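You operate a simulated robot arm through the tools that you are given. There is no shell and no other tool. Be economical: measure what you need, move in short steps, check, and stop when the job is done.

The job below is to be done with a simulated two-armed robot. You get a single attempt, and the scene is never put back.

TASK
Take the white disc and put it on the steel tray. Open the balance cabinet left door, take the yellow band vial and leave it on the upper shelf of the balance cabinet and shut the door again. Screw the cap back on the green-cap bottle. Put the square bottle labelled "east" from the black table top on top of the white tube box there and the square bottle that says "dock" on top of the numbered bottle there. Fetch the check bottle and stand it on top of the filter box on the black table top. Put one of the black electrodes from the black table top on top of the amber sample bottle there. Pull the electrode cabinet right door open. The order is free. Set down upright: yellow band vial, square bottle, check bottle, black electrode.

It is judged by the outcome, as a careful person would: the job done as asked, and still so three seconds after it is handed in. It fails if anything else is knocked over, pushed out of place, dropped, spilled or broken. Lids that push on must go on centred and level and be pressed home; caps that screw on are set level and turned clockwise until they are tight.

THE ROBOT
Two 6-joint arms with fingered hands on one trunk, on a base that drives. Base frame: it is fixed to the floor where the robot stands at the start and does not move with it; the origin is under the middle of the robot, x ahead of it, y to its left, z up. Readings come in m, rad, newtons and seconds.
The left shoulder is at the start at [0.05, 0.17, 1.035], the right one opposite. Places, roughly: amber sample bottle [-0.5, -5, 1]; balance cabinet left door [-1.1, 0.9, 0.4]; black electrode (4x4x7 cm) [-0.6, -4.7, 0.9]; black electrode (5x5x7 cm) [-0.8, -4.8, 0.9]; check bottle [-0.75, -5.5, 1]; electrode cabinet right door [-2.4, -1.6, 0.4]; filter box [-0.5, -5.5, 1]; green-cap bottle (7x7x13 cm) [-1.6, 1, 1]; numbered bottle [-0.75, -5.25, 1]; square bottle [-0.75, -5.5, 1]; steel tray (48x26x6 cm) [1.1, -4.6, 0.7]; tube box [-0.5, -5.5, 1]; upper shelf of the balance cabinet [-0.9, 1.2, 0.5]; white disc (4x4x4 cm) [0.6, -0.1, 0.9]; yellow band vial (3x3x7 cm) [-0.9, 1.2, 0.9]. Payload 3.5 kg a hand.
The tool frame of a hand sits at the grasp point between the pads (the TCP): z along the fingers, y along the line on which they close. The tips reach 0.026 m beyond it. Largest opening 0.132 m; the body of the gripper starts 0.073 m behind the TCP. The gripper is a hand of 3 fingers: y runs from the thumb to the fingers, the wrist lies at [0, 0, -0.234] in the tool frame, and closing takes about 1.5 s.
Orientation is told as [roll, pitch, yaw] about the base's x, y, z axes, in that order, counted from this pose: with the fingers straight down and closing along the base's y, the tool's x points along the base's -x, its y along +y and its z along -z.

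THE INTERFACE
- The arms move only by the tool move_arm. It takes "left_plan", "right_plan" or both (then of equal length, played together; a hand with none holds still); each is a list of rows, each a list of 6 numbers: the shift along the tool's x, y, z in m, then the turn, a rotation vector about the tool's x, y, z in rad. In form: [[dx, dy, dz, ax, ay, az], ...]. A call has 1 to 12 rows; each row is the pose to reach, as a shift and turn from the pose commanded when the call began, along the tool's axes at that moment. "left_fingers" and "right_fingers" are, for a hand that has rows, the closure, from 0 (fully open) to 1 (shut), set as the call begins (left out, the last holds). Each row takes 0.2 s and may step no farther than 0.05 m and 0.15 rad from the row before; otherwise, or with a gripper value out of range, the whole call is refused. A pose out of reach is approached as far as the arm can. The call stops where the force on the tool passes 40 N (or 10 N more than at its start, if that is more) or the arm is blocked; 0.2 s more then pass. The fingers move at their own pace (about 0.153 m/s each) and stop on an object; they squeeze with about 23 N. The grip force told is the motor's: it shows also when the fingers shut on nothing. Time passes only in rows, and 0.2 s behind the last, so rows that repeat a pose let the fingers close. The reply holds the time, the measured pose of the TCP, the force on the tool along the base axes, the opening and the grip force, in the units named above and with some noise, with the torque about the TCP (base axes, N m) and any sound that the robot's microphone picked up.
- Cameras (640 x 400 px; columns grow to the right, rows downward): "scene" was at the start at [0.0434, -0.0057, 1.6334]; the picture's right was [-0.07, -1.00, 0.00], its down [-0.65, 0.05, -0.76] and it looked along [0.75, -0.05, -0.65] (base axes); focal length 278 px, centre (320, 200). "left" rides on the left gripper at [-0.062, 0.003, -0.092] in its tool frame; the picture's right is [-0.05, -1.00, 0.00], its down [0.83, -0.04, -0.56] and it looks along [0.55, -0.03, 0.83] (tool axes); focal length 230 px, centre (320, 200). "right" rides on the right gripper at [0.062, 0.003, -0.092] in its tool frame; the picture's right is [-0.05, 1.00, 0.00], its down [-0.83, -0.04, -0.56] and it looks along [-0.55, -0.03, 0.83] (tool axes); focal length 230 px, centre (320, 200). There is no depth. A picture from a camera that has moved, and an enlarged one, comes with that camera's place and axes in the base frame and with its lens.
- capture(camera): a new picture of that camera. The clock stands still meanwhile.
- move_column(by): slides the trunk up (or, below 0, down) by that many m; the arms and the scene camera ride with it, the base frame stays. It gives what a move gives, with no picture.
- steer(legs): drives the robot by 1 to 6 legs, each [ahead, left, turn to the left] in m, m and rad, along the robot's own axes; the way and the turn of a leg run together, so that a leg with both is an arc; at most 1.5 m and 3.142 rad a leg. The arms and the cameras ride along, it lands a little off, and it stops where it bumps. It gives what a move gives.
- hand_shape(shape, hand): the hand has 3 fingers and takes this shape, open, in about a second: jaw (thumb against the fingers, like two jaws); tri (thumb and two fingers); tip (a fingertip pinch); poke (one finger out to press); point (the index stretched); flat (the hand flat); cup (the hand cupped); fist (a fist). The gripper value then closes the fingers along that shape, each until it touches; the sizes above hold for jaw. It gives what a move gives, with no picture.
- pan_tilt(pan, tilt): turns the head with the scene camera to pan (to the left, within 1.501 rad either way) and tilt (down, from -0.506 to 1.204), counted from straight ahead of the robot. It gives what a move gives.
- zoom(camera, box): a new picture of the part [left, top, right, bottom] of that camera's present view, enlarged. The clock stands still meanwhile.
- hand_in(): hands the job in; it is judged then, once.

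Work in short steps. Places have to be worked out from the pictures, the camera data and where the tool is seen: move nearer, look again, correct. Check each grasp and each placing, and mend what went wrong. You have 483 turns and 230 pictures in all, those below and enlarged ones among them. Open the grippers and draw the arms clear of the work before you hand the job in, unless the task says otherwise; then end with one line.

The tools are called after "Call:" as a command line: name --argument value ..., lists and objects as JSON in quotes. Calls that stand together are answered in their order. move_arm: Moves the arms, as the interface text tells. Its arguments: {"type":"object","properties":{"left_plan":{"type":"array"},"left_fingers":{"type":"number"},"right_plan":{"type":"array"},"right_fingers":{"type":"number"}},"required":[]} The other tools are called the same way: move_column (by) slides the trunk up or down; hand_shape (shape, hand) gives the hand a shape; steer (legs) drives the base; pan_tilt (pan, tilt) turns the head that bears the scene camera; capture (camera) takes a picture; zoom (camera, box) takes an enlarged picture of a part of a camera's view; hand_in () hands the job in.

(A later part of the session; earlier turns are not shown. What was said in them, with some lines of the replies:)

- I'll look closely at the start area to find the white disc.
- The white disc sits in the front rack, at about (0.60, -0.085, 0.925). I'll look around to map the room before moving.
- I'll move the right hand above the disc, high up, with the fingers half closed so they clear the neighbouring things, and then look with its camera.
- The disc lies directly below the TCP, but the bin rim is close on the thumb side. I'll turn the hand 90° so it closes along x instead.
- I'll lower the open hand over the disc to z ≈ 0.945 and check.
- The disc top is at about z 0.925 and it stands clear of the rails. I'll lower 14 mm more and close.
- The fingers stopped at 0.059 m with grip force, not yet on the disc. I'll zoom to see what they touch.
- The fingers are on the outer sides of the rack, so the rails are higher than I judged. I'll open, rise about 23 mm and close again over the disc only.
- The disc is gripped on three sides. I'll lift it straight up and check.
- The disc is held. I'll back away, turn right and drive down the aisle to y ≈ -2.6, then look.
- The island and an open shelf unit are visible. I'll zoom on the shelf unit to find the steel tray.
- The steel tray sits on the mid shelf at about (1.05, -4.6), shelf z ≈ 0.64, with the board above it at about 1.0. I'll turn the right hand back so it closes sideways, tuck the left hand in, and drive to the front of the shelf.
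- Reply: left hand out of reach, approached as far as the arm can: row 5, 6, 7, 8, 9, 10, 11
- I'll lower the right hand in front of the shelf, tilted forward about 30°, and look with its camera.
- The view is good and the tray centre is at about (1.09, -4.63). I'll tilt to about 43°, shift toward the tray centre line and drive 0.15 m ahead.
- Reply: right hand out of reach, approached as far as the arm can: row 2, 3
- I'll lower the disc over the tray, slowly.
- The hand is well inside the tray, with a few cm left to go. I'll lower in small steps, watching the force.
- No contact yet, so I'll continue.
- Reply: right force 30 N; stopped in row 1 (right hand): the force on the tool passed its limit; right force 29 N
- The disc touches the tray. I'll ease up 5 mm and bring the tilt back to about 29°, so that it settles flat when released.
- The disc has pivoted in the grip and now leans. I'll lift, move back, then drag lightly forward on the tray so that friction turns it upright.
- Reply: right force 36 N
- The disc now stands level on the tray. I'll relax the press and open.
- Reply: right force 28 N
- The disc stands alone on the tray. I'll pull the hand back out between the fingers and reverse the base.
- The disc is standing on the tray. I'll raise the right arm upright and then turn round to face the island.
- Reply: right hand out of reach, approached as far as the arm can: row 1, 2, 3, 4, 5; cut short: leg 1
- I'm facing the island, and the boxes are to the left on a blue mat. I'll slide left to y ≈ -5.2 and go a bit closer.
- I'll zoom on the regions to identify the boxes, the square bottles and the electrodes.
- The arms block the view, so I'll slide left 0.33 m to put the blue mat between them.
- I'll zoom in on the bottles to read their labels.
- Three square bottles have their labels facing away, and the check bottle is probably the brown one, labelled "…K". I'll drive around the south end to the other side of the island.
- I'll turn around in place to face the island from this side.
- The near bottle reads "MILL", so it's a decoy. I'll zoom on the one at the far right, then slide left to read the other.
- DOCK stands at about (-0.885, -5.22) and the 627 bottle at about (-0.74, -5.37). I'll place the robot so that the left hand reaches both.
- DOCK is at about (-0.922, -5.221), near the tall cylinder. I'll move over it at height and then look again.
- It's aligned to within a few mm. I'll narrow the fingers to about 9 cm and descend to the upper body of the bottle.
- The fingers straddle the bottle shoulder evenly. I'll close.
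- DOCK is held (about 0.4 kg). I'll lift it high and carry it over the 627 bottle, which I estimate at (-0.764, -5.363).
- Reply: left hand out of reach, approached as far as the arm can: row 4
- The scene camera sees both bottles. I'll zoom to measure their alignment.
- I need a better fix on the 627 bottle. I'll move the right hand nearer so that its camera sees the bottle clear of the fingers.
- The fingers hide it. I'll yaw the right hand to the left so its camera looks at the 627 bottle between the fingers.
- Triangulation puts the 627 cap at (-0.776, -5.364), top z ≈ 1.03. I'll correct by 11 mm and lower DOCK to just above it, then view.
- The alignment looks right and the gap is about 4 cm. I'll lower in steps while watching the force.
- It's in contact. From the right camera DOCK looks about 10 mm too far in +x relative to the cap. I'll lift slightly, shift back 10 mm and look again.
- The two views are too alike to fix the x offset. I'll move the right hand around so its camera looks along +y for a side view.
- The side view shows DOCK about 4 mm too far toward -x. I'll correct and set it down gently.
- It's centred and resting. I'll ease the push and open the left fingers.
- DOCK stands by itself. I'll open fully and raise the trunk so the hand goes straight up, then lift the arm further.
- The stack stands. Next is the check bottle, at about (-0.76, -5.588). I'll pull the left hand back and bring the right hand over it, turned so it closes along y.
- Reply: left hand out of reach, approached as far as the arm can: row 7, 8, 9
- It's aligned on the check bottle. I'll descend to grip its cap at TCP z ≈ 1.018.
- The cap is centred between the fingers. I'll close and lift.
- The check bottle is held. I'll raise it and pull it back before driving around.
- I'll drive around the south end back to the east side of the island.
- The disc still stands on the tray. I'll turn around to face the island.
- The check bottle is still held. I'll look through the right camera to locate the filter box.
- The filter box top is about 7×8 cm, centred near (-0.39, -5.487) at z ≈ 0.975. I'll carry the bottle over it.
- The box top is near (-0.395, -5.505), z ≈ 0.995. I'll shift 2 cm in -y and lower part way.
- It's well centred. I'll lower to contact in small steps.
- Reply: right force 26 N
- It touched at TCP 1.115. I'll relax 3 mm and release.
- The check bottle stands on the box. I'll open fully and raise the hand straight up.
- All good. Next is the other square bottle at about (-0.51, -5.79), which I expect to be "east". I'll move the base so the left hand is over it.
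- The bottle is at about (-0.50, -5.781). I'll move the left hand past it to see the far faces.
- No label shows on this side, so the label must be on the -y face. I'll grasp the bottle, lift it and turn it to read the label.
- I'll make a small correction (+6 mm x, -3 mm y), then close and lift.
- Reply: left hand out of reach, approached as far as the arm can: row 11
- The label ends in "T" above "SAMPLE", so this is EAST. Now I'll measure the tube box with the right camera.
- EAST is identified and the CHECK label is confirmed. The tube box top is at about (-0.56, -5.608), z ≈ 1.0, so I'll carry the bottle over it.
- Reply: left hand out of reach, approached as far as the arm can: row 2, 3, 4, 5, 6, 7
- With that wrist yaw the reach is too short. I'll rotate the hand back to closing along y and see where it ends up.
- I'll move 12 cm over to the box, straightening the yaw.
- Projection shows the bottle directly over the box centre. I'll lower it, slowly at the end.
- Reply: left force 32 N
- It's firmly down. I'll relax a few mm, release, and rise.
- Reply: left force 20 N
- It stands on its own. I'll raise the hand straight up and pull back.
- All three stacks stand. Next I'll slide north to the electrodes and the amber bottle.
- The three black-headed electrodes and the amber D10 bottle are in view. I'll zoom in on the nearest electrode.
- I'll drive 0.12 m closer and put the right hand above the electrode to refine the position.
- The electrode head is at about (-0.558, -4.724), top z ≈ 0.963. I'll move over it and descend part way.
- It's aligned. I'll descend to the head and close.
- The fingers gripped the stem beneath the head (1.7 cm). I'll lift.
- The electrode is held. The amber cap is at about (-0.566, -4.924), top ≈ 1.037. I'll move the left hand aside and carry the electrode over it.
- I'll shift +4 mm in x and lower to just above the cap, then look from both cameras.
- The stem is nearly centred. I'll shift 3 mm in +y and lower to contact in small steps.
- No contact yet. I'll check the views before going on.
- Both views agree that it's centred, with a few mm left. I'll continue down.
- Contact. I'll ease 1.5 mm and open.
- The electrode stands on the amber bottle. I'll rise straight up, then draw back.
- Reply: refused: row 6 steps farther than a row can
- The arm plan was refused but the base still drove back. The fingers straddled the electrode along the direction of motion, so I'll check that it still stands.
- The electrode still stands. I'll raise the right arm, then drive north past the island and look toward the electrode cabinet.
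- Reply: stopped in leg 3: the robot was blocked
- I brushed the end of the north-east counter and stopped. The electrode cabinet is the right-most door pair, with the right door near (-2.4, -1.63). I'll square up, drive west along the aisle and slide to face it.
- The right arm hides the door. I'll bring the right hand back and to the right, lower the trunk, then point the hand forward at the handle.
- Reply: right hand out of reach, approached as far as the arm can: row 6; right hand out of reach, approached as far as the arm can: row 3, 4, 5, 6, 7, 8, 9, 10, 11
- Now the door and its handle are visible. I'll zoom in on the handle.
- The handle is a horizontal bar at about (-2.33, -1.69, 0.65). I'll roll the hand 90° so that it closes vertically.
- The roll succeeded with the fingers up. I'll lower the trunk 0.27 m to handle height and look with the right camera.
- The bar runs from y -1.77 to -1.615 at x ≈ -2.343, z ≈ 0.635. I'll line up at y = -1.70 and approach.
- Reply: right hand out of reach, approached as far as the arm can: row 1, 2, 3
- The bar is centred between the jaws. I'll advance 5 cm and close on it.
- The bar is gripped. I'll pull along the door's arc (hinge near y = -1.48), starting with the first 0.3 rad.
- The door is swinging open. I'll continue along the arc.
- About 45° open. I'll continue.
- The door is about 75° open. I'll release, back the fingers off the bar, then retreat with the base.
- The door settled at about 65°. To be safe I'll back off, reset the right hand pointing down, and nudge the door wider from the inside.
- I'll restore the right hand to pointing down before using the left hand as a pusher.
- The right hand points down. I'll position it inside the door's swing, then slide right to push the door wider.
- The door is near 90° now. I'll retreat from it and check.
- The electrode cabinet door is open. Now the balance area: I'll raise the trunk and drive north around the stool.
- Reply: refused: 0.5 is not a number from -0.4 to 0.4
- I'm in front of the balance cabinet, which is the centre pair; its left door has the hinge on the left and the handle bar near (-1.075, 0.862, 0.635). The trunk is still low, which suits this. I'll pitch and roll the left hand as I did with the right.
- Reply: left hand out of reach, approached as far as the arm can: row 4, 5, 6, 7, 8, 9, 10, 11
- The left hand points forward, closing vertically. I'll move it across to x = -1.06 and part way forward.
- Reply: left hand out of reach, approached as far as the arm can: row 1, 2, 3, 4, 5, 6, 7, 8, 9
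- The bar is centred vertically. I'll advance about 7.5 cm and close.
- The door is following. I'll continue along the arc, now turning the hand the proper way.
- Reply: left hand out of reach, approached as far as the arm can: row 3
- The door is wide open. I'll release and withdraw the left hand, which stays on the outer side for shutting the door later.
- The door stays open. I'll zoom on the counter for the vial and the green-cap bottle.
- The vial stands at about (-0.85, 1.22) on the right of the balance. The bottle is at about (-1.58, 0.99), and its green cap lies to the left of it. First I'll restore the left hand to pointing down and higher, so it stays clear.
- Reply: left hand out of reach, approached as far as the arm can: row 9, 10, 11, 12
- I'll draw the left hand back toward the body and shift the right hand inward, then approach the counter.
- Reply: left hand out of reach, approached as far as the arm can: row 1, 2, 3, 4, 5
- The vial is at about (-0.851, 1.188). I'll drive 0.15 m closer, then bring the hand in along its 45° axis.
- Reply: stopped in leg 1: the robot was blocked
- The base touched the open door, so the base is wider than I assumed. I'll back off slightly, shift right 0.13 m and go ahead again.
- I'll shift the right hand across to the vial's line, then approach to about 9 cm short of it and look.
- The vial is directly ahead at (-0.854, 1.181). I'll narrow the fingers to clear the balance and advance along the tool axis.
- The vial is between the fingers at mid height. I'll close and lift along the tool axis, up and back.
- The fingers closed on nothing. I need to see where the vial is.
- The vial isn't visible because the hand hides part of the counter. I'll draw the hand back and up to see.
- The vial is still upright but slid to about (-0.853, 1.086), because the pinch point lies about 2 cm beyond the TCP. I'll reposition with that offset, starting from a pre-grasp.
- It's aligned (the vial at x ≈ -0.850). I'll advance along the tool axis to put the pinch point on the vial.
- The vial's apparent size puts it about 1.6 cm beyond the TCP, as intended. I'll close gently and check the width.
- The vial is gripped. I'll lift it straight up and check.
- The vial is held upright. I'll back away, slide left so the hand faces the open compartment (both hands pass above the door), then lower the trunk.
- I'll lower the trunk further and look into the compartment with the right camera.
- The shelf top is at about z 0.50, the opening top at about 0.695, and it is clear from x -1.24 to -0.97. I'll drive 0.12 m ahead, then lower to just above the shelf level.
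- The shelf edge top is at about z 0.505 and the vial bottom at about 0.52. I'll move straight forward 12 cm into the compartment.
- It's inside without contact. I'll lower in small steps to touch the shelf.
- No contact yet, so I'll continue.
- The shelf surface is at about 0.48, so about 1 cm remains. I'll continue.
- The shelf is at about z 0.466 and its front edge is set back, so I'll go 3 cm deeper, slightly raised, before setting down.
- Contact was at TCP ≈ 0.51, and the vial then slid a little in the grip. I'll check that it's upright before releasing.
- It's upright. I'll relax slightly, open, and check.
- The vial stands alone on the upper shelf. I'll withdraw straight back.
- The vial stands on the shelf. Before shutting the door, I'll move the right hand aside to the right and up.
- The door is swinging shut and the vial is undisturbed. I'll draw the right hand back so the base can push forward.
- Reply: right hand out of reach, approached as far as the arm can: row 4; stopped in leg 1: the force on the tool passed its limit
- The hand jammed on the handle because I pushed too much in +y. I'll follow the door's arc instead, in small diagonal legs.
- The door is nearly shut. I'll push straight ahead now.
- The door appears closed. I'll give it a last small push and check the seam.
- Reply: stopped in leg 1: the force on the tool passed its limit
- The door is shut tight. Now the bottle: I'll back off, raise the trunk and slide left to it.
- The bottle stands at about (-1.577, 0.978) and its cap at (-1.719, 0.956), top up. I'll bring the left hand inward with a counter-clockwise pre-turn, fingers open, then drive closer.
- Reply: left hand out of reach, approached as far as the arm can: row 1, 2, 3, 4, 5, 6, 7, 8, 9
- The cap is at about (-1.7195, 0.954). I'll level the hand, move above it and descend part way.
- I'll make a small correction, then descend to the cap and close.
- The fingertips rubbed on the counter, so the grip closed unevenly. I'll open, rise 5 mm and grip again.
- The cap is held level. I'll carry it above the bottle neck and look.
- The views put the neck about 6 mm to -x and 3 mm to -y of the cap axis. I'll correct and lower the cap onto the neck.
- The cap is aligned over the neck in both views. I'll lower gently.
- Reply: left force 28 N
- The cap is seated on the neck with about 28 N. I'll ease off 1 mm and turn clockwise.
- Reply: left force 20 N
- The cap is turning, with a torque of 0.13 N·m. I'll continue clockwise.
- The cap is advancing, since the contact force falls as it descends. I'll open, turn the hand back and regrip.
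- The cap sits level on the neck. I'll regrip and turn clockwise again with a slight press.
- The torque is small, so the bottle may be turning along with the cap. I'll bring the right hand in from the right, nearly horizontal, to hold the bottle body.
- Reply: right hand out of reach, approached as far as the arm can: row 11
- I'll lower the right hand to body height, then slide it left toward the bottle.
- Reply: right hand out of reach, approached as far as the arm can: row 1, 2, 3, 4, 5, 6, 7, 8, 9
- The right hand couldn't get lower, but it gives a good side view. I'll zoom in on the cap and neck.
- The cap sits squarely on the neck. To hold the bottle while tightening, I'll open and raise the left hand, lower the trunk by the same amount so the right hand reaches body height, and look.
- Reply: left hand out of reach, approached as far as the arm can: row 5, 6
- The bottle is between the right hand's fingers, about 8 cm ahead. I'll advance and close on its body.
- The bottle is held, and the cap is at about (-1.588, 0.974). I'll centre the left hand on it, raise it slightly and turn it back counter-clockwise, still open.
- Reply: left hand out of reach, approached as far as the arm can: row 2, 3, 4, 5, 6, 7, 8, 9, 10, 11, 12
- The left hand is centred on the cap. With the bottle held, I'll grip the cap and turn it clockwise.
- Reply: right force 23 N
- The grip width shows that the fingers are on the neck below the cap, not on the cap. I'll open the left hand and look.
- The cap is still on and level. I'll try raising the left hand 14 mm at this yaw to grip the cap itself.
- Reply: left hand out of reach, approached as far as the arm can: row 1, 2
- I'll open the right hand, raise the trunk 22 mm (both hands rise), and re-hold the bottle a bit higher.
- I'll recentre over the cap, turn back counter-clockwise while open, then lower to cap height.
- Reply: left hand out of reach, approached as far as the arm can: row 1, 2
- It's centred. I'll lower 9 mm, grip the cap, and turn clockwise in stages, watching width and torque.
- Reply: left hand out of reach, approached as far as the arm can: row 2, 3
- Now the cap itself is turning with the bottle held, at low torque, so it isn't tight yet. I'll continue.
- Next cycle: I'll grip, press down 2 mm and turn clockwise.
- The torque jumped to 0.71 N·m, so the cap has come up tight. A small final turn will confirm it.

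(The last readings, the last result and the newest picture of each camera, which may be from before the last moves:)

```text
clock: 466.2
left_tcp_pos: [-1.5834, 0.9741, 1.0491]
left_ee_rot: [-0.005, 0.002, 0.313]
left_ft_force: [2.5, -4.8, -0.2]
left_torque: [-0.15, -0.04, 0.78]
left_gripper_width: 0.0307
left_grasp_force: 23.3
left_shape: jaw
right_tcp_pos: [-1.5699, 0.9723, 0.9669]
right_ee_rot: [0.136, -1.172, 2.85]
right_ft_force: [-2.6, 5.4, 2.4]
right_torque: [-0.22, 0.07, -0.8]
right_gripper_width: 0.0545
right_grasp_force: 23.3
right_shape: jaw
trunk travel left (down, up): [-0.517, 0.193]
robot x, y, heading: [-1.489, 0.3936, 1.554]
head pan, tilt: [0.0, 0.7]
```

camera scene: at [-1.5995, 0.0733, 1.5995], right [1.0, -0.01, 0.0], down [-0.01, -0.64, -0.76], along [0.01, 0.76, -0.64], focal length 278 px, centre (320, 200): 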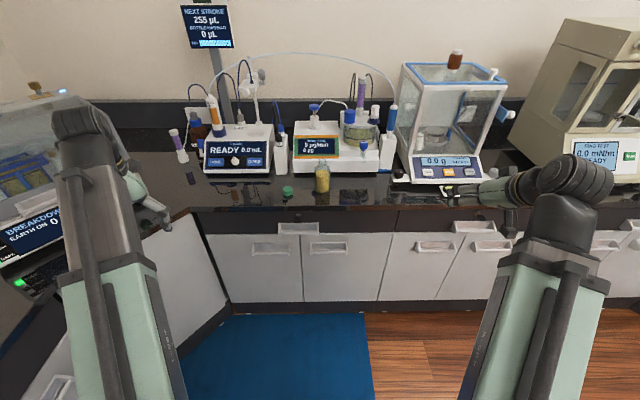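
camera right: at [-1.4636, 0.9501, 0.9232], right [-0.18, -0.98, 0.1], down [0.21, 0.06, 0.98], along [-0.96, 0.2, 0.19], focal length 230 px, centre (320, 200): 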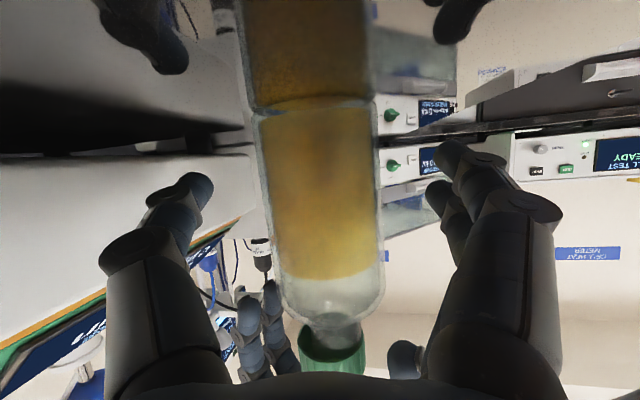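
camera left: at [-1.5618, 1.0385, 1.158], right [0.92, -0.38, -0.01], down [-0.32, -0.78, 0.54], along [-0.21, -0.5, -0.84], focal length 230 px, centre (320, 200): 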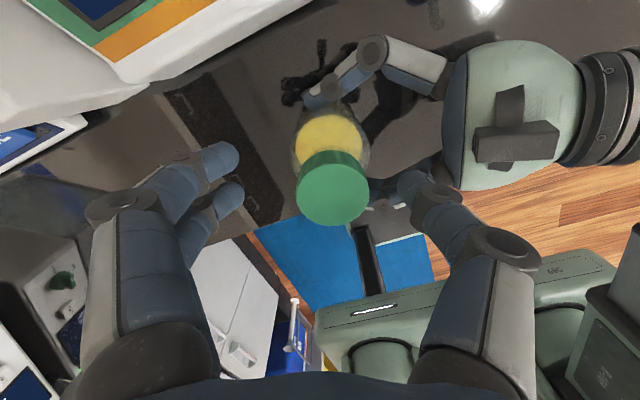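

The cap is tight. I'll release the left hand, then the right, withdraw the right hand, and raise the trunk to lift clear.

Call:
move_arm --left_plan '[[0, 0, 0, 0, 0, 0], [0, 0, 0, 0, 0, 0], [0, 0, 0, 0, 0, 0]]' --left_fingers 0.3

Call:
move_arm --right_plan '[[0, 0, 0, 0, 0, 0], [0, 0, 0, 0, 0, 0], [0, 0, 0, 0, 0, 0], [0.005, 0, -0.02, 0, 0, 0], [0.014, 0, -0.045, 0, 0, 0], [0.022, 0, -0.07, 0, 0, 0], [0.03, 0, -0.09, 0, 0, 0]]' --right_fingers 0.1

Call:
move_column --by 0.15

Call:
capture --camera "right"

```text
clock: 467.0
left_tcp_pos: [-1.5829, 0.9748, 1.0487]
left_ee_rot: [-0.002, 0.001, 0.313]
left_ft_force: [0.4, -0.5, -0.5]
left_torque: [0.02, 0.0, 0.02]
left_gripper_width: 0.0921
left_grasp_force: 0.2
left_shape: jaw
right_tcp_pos: [-1.5699, 0.9713, 0.9664]
right_ee_rot: [0.136, -1.171, 2.853]
right_ft_force: [1.8, -1.1, 0.7]
right_torque: [-0.01, -0.03, 0.0]
right_gripper_width: 0.0543
right_grasp_force: 23.1
right_shape: jaw
trunk travel left (down, up): [-0.517, 0.193]
robot x, y, heading: [-1.4942, 0.3941, 1.556]
head pan, tilt: [0.0, 0.7]
```

```text
clock: 468.6
left_tcp_pos: [-1.5838, 0.9738, 1.0487]
left_ee_rot: [-0.003, 0.001, 0.314]
left_ft_force: [-0.5, 0.1, -0.1]
left_torque: [0.01, -0.03, 0.02]
left_gripper_width: 0.0918
left_grasp_force: 0.1
left_shape: jaw
right_tcp_pos: [-1.4774, 0.9564, 0.9735]
right_ee_rot: [0.149, -1.168, 2.839]
right_ft_force: [0.2, -0.4, 0.3]
right_torque: [0.03, 0.02, 0.0]
right_gripper_width: 0.1188
right_grasp_force: 0.0
right_shape: jaw
trunk travel left (down, up): [-0.517, 0.193]
robot x, y, heading: [-1.4949, 0.3937, 1.555]
head pan, tilt: [0.0, 0.7]
```

```text
clock: 470.3
left_tcp_pos: [-1.5822, 0.9748, 1.1989]
left_ee_rot: [-0.004, 0.002, 0.315]
left_ft_force: [0.1, 0.1, -0.1]
left_torque: [-0.02, 0.02, 0.01]
left_gripper_width: 0.0921
left_grasp_force: 0.0
left_shape: jaw
right_tcp_pos: [-1.477, 0.9579, 1.124]
right_ee_rot: [0.147, -1.17, 2.84]
right_ft_force: [0.6, -0.3, -0.3]
right_torque: [0.01, 0.02, 0.02]
right_gripper_width: 0.1187
right_grasp_force: 0.1
right_shape: jaw
trunk travel left (down, up): [-0.667, 0.043]
robot x, y, heading: [-1.4966, 0.3868, 1.558]
head pan, tilt: [0.0, 0.7]
```

```text
8 pictures are left
camera right: at [-1.3706, 0.9349, 1.1031], right [-0.18, -0.98, 0.1], down [0.2, 0.07, 0.98], along [-0.96, 0.2, 0.19], focal length 230 px, centre (320, 200)
```

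right: 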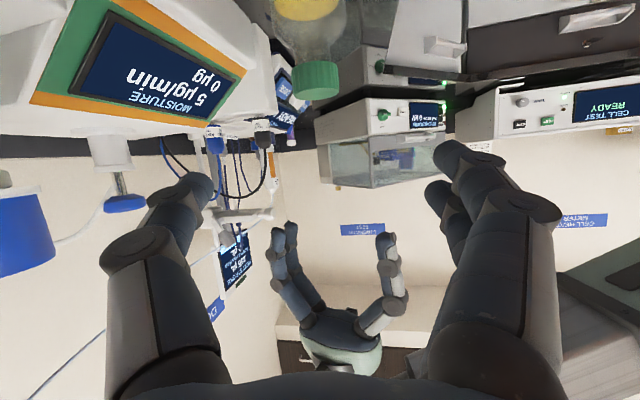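

The cap sits level on the bottle. I'll back away and take a final look here.

Call:
steer --legs '[[-0.45, 0, 0]]'

Call:
zoom --camera "scene" --box '[160, 100, 480, 300]'

```text
clock: 473.0
left_tcp_pos: [-1.589, 0.5256, 1.1982]
left_ee_rot: [-0.004, 0.002, 0.313]
left_ft_force: [0.1, -0.3, -0.6]
left_torque: [0.03, 0.01, 0.01]
left_gripper_width: 0.0919
left_grasp_force: 0.1
left_shape: jaw
right_tcp_pos: [-1.4825, 0.5081, 1.1233]
right_ee_rot: [0.145, -1.168, 2.839]
right_ft_force: [0.6, -0.6, 0.2]
right_torque: [0.0, -0.01, -0.01]
right_gripper_width: 0.1188
right_grasp_force: 0.0
right_shape: jaw
trunk travel left (down, up): [-0.667, 0.043]
robot x, y, heading: [-1.495, -0.0586, 1.559]
head pan, tilt: [0.0, 0.7]
```

```text
2.00 times, centred on (320, 200) of scene
camera zoom: at [-1.4992, -0.0132, 1.6516], right [1.0, -0.02, 0.0], down [-0.01, -0.64, -0.77], along [0.01, 0.77, -0.64], focal length 556 px, centre (320, 200)
```

zoom: 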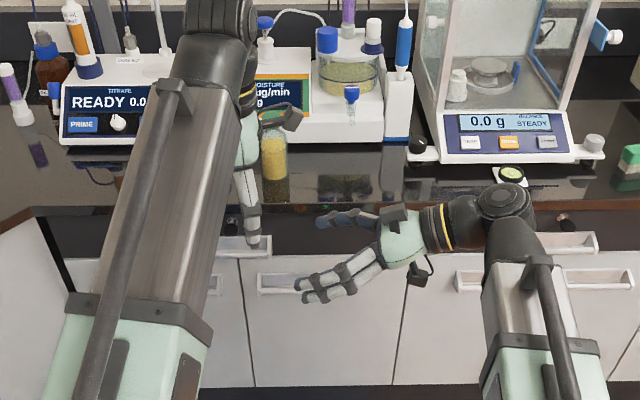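

I'll check that the balance cabinet door is still shut.

Call:
pan_tilt --pan -0.55 --tilt 0.75

Call:
capture --camera "scene"

Call:
pan_tilt --pan 1.5 --tilt 0.45

Call:
capture --camera "scene"

```text
clock: 474.0
left_tcp_pos: [-1.5891, 0.5261, 1.1972]
left_ee_rot: [-0.004, 0.003, 0.313]
left_ft_force: [0.4, -0.3, 0.4]
left_torque: [0.04, 0.03, -0.03]
left_gripper_width: 0.092
left_grasp_force: 0.0
left_shape: jaw
right_tcp_pos: [-1.4832, 0.5097, 1.123]
right_ee_rot: [0.147, -1.169, 2.836]
right_ft_force: [0.7, -0.4, 0.0]
right_torque: [0.0, -0.02, -0.02]
right_gripper_width: 0.1186
right_grasp_force: 0.0
right_shape: jaw
trunk travel left (down, up): [-0.667, 0.043]
robot x, y, heading: [-1.4971, -0.0593, 1.555]
head pan, tilt: [-0.55, 0.75]
```

```text
6 pictures are left
camera scene: at [-1.4561, -0.0268, 1.6473], right [0.84, -0.53, 0.0], down [-0.36, -0.58, -0.73], along [0.39, 0.62, -0.68], focal length 278 px, centre (320, 200)
```

scene: 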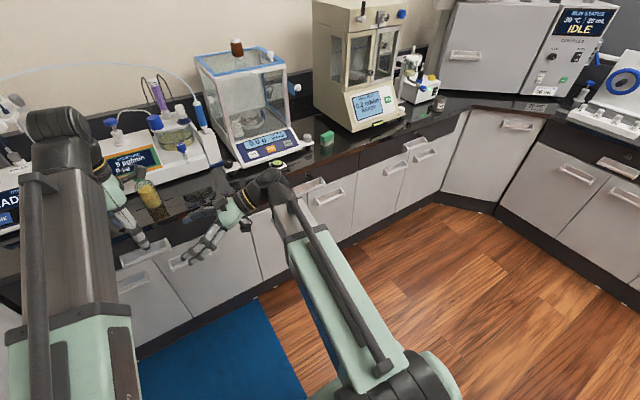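

```text
clock: 476.0
left_tcp_pos: [-1.5893, 0.5263, 1.1987]
left_ee_rot: [-0.003, 0.004, 0.312]
left_ft_force: [0.1, 0.0, -0.5]
left_torque: [0.03, 0.02, -0.03]
left_gripper_width: 0.0922
left_grasp_force: 0.1
left_shape: jaw
right_tcp_pos: [-1.4827, 0.5098, 1.1227]
right_ee_rot: [0.146, -1.17, 2.837]
right_ft_force: [-0.3, 1.1, 0.4]
right_torque: [-0.02, 0.01, 0.01]
right_gripper_width: 0.1186
right_grasp_force: 0.0
right_shape: jaw
trunk travel left (down, up): [-0.667, 0.043]
robot x, y, heading: [-1.5, -0.0576, 1.555]
head pan, tilt: [1.499, 0.45]
```

```text
5 pictures are left
camera scene: at [-1.592, -0.089, 1.6737], right [0.09, 1.0, 0.0], down [0.43, -0.04, -0.9], along [-0.9, 0.08, -0.44], focal length 278 px, centre (320, 200)
```

scene: 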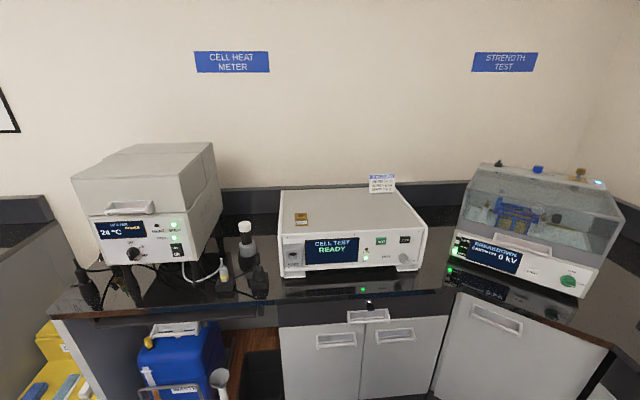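

The cabinet door is shut, nothing is disturbed, both hands are open and clear, and all parts of the task have been done. I'm handing in.

Call:
hand_in

```text
The job is handed in.
```

I've handed the job in with every part done as asked: all the placements were checked when I made them, the cap was turned until it was tight, the balance cabinet door was still shut at the last look, and the electrode cabinet door was left open at close to 90°.
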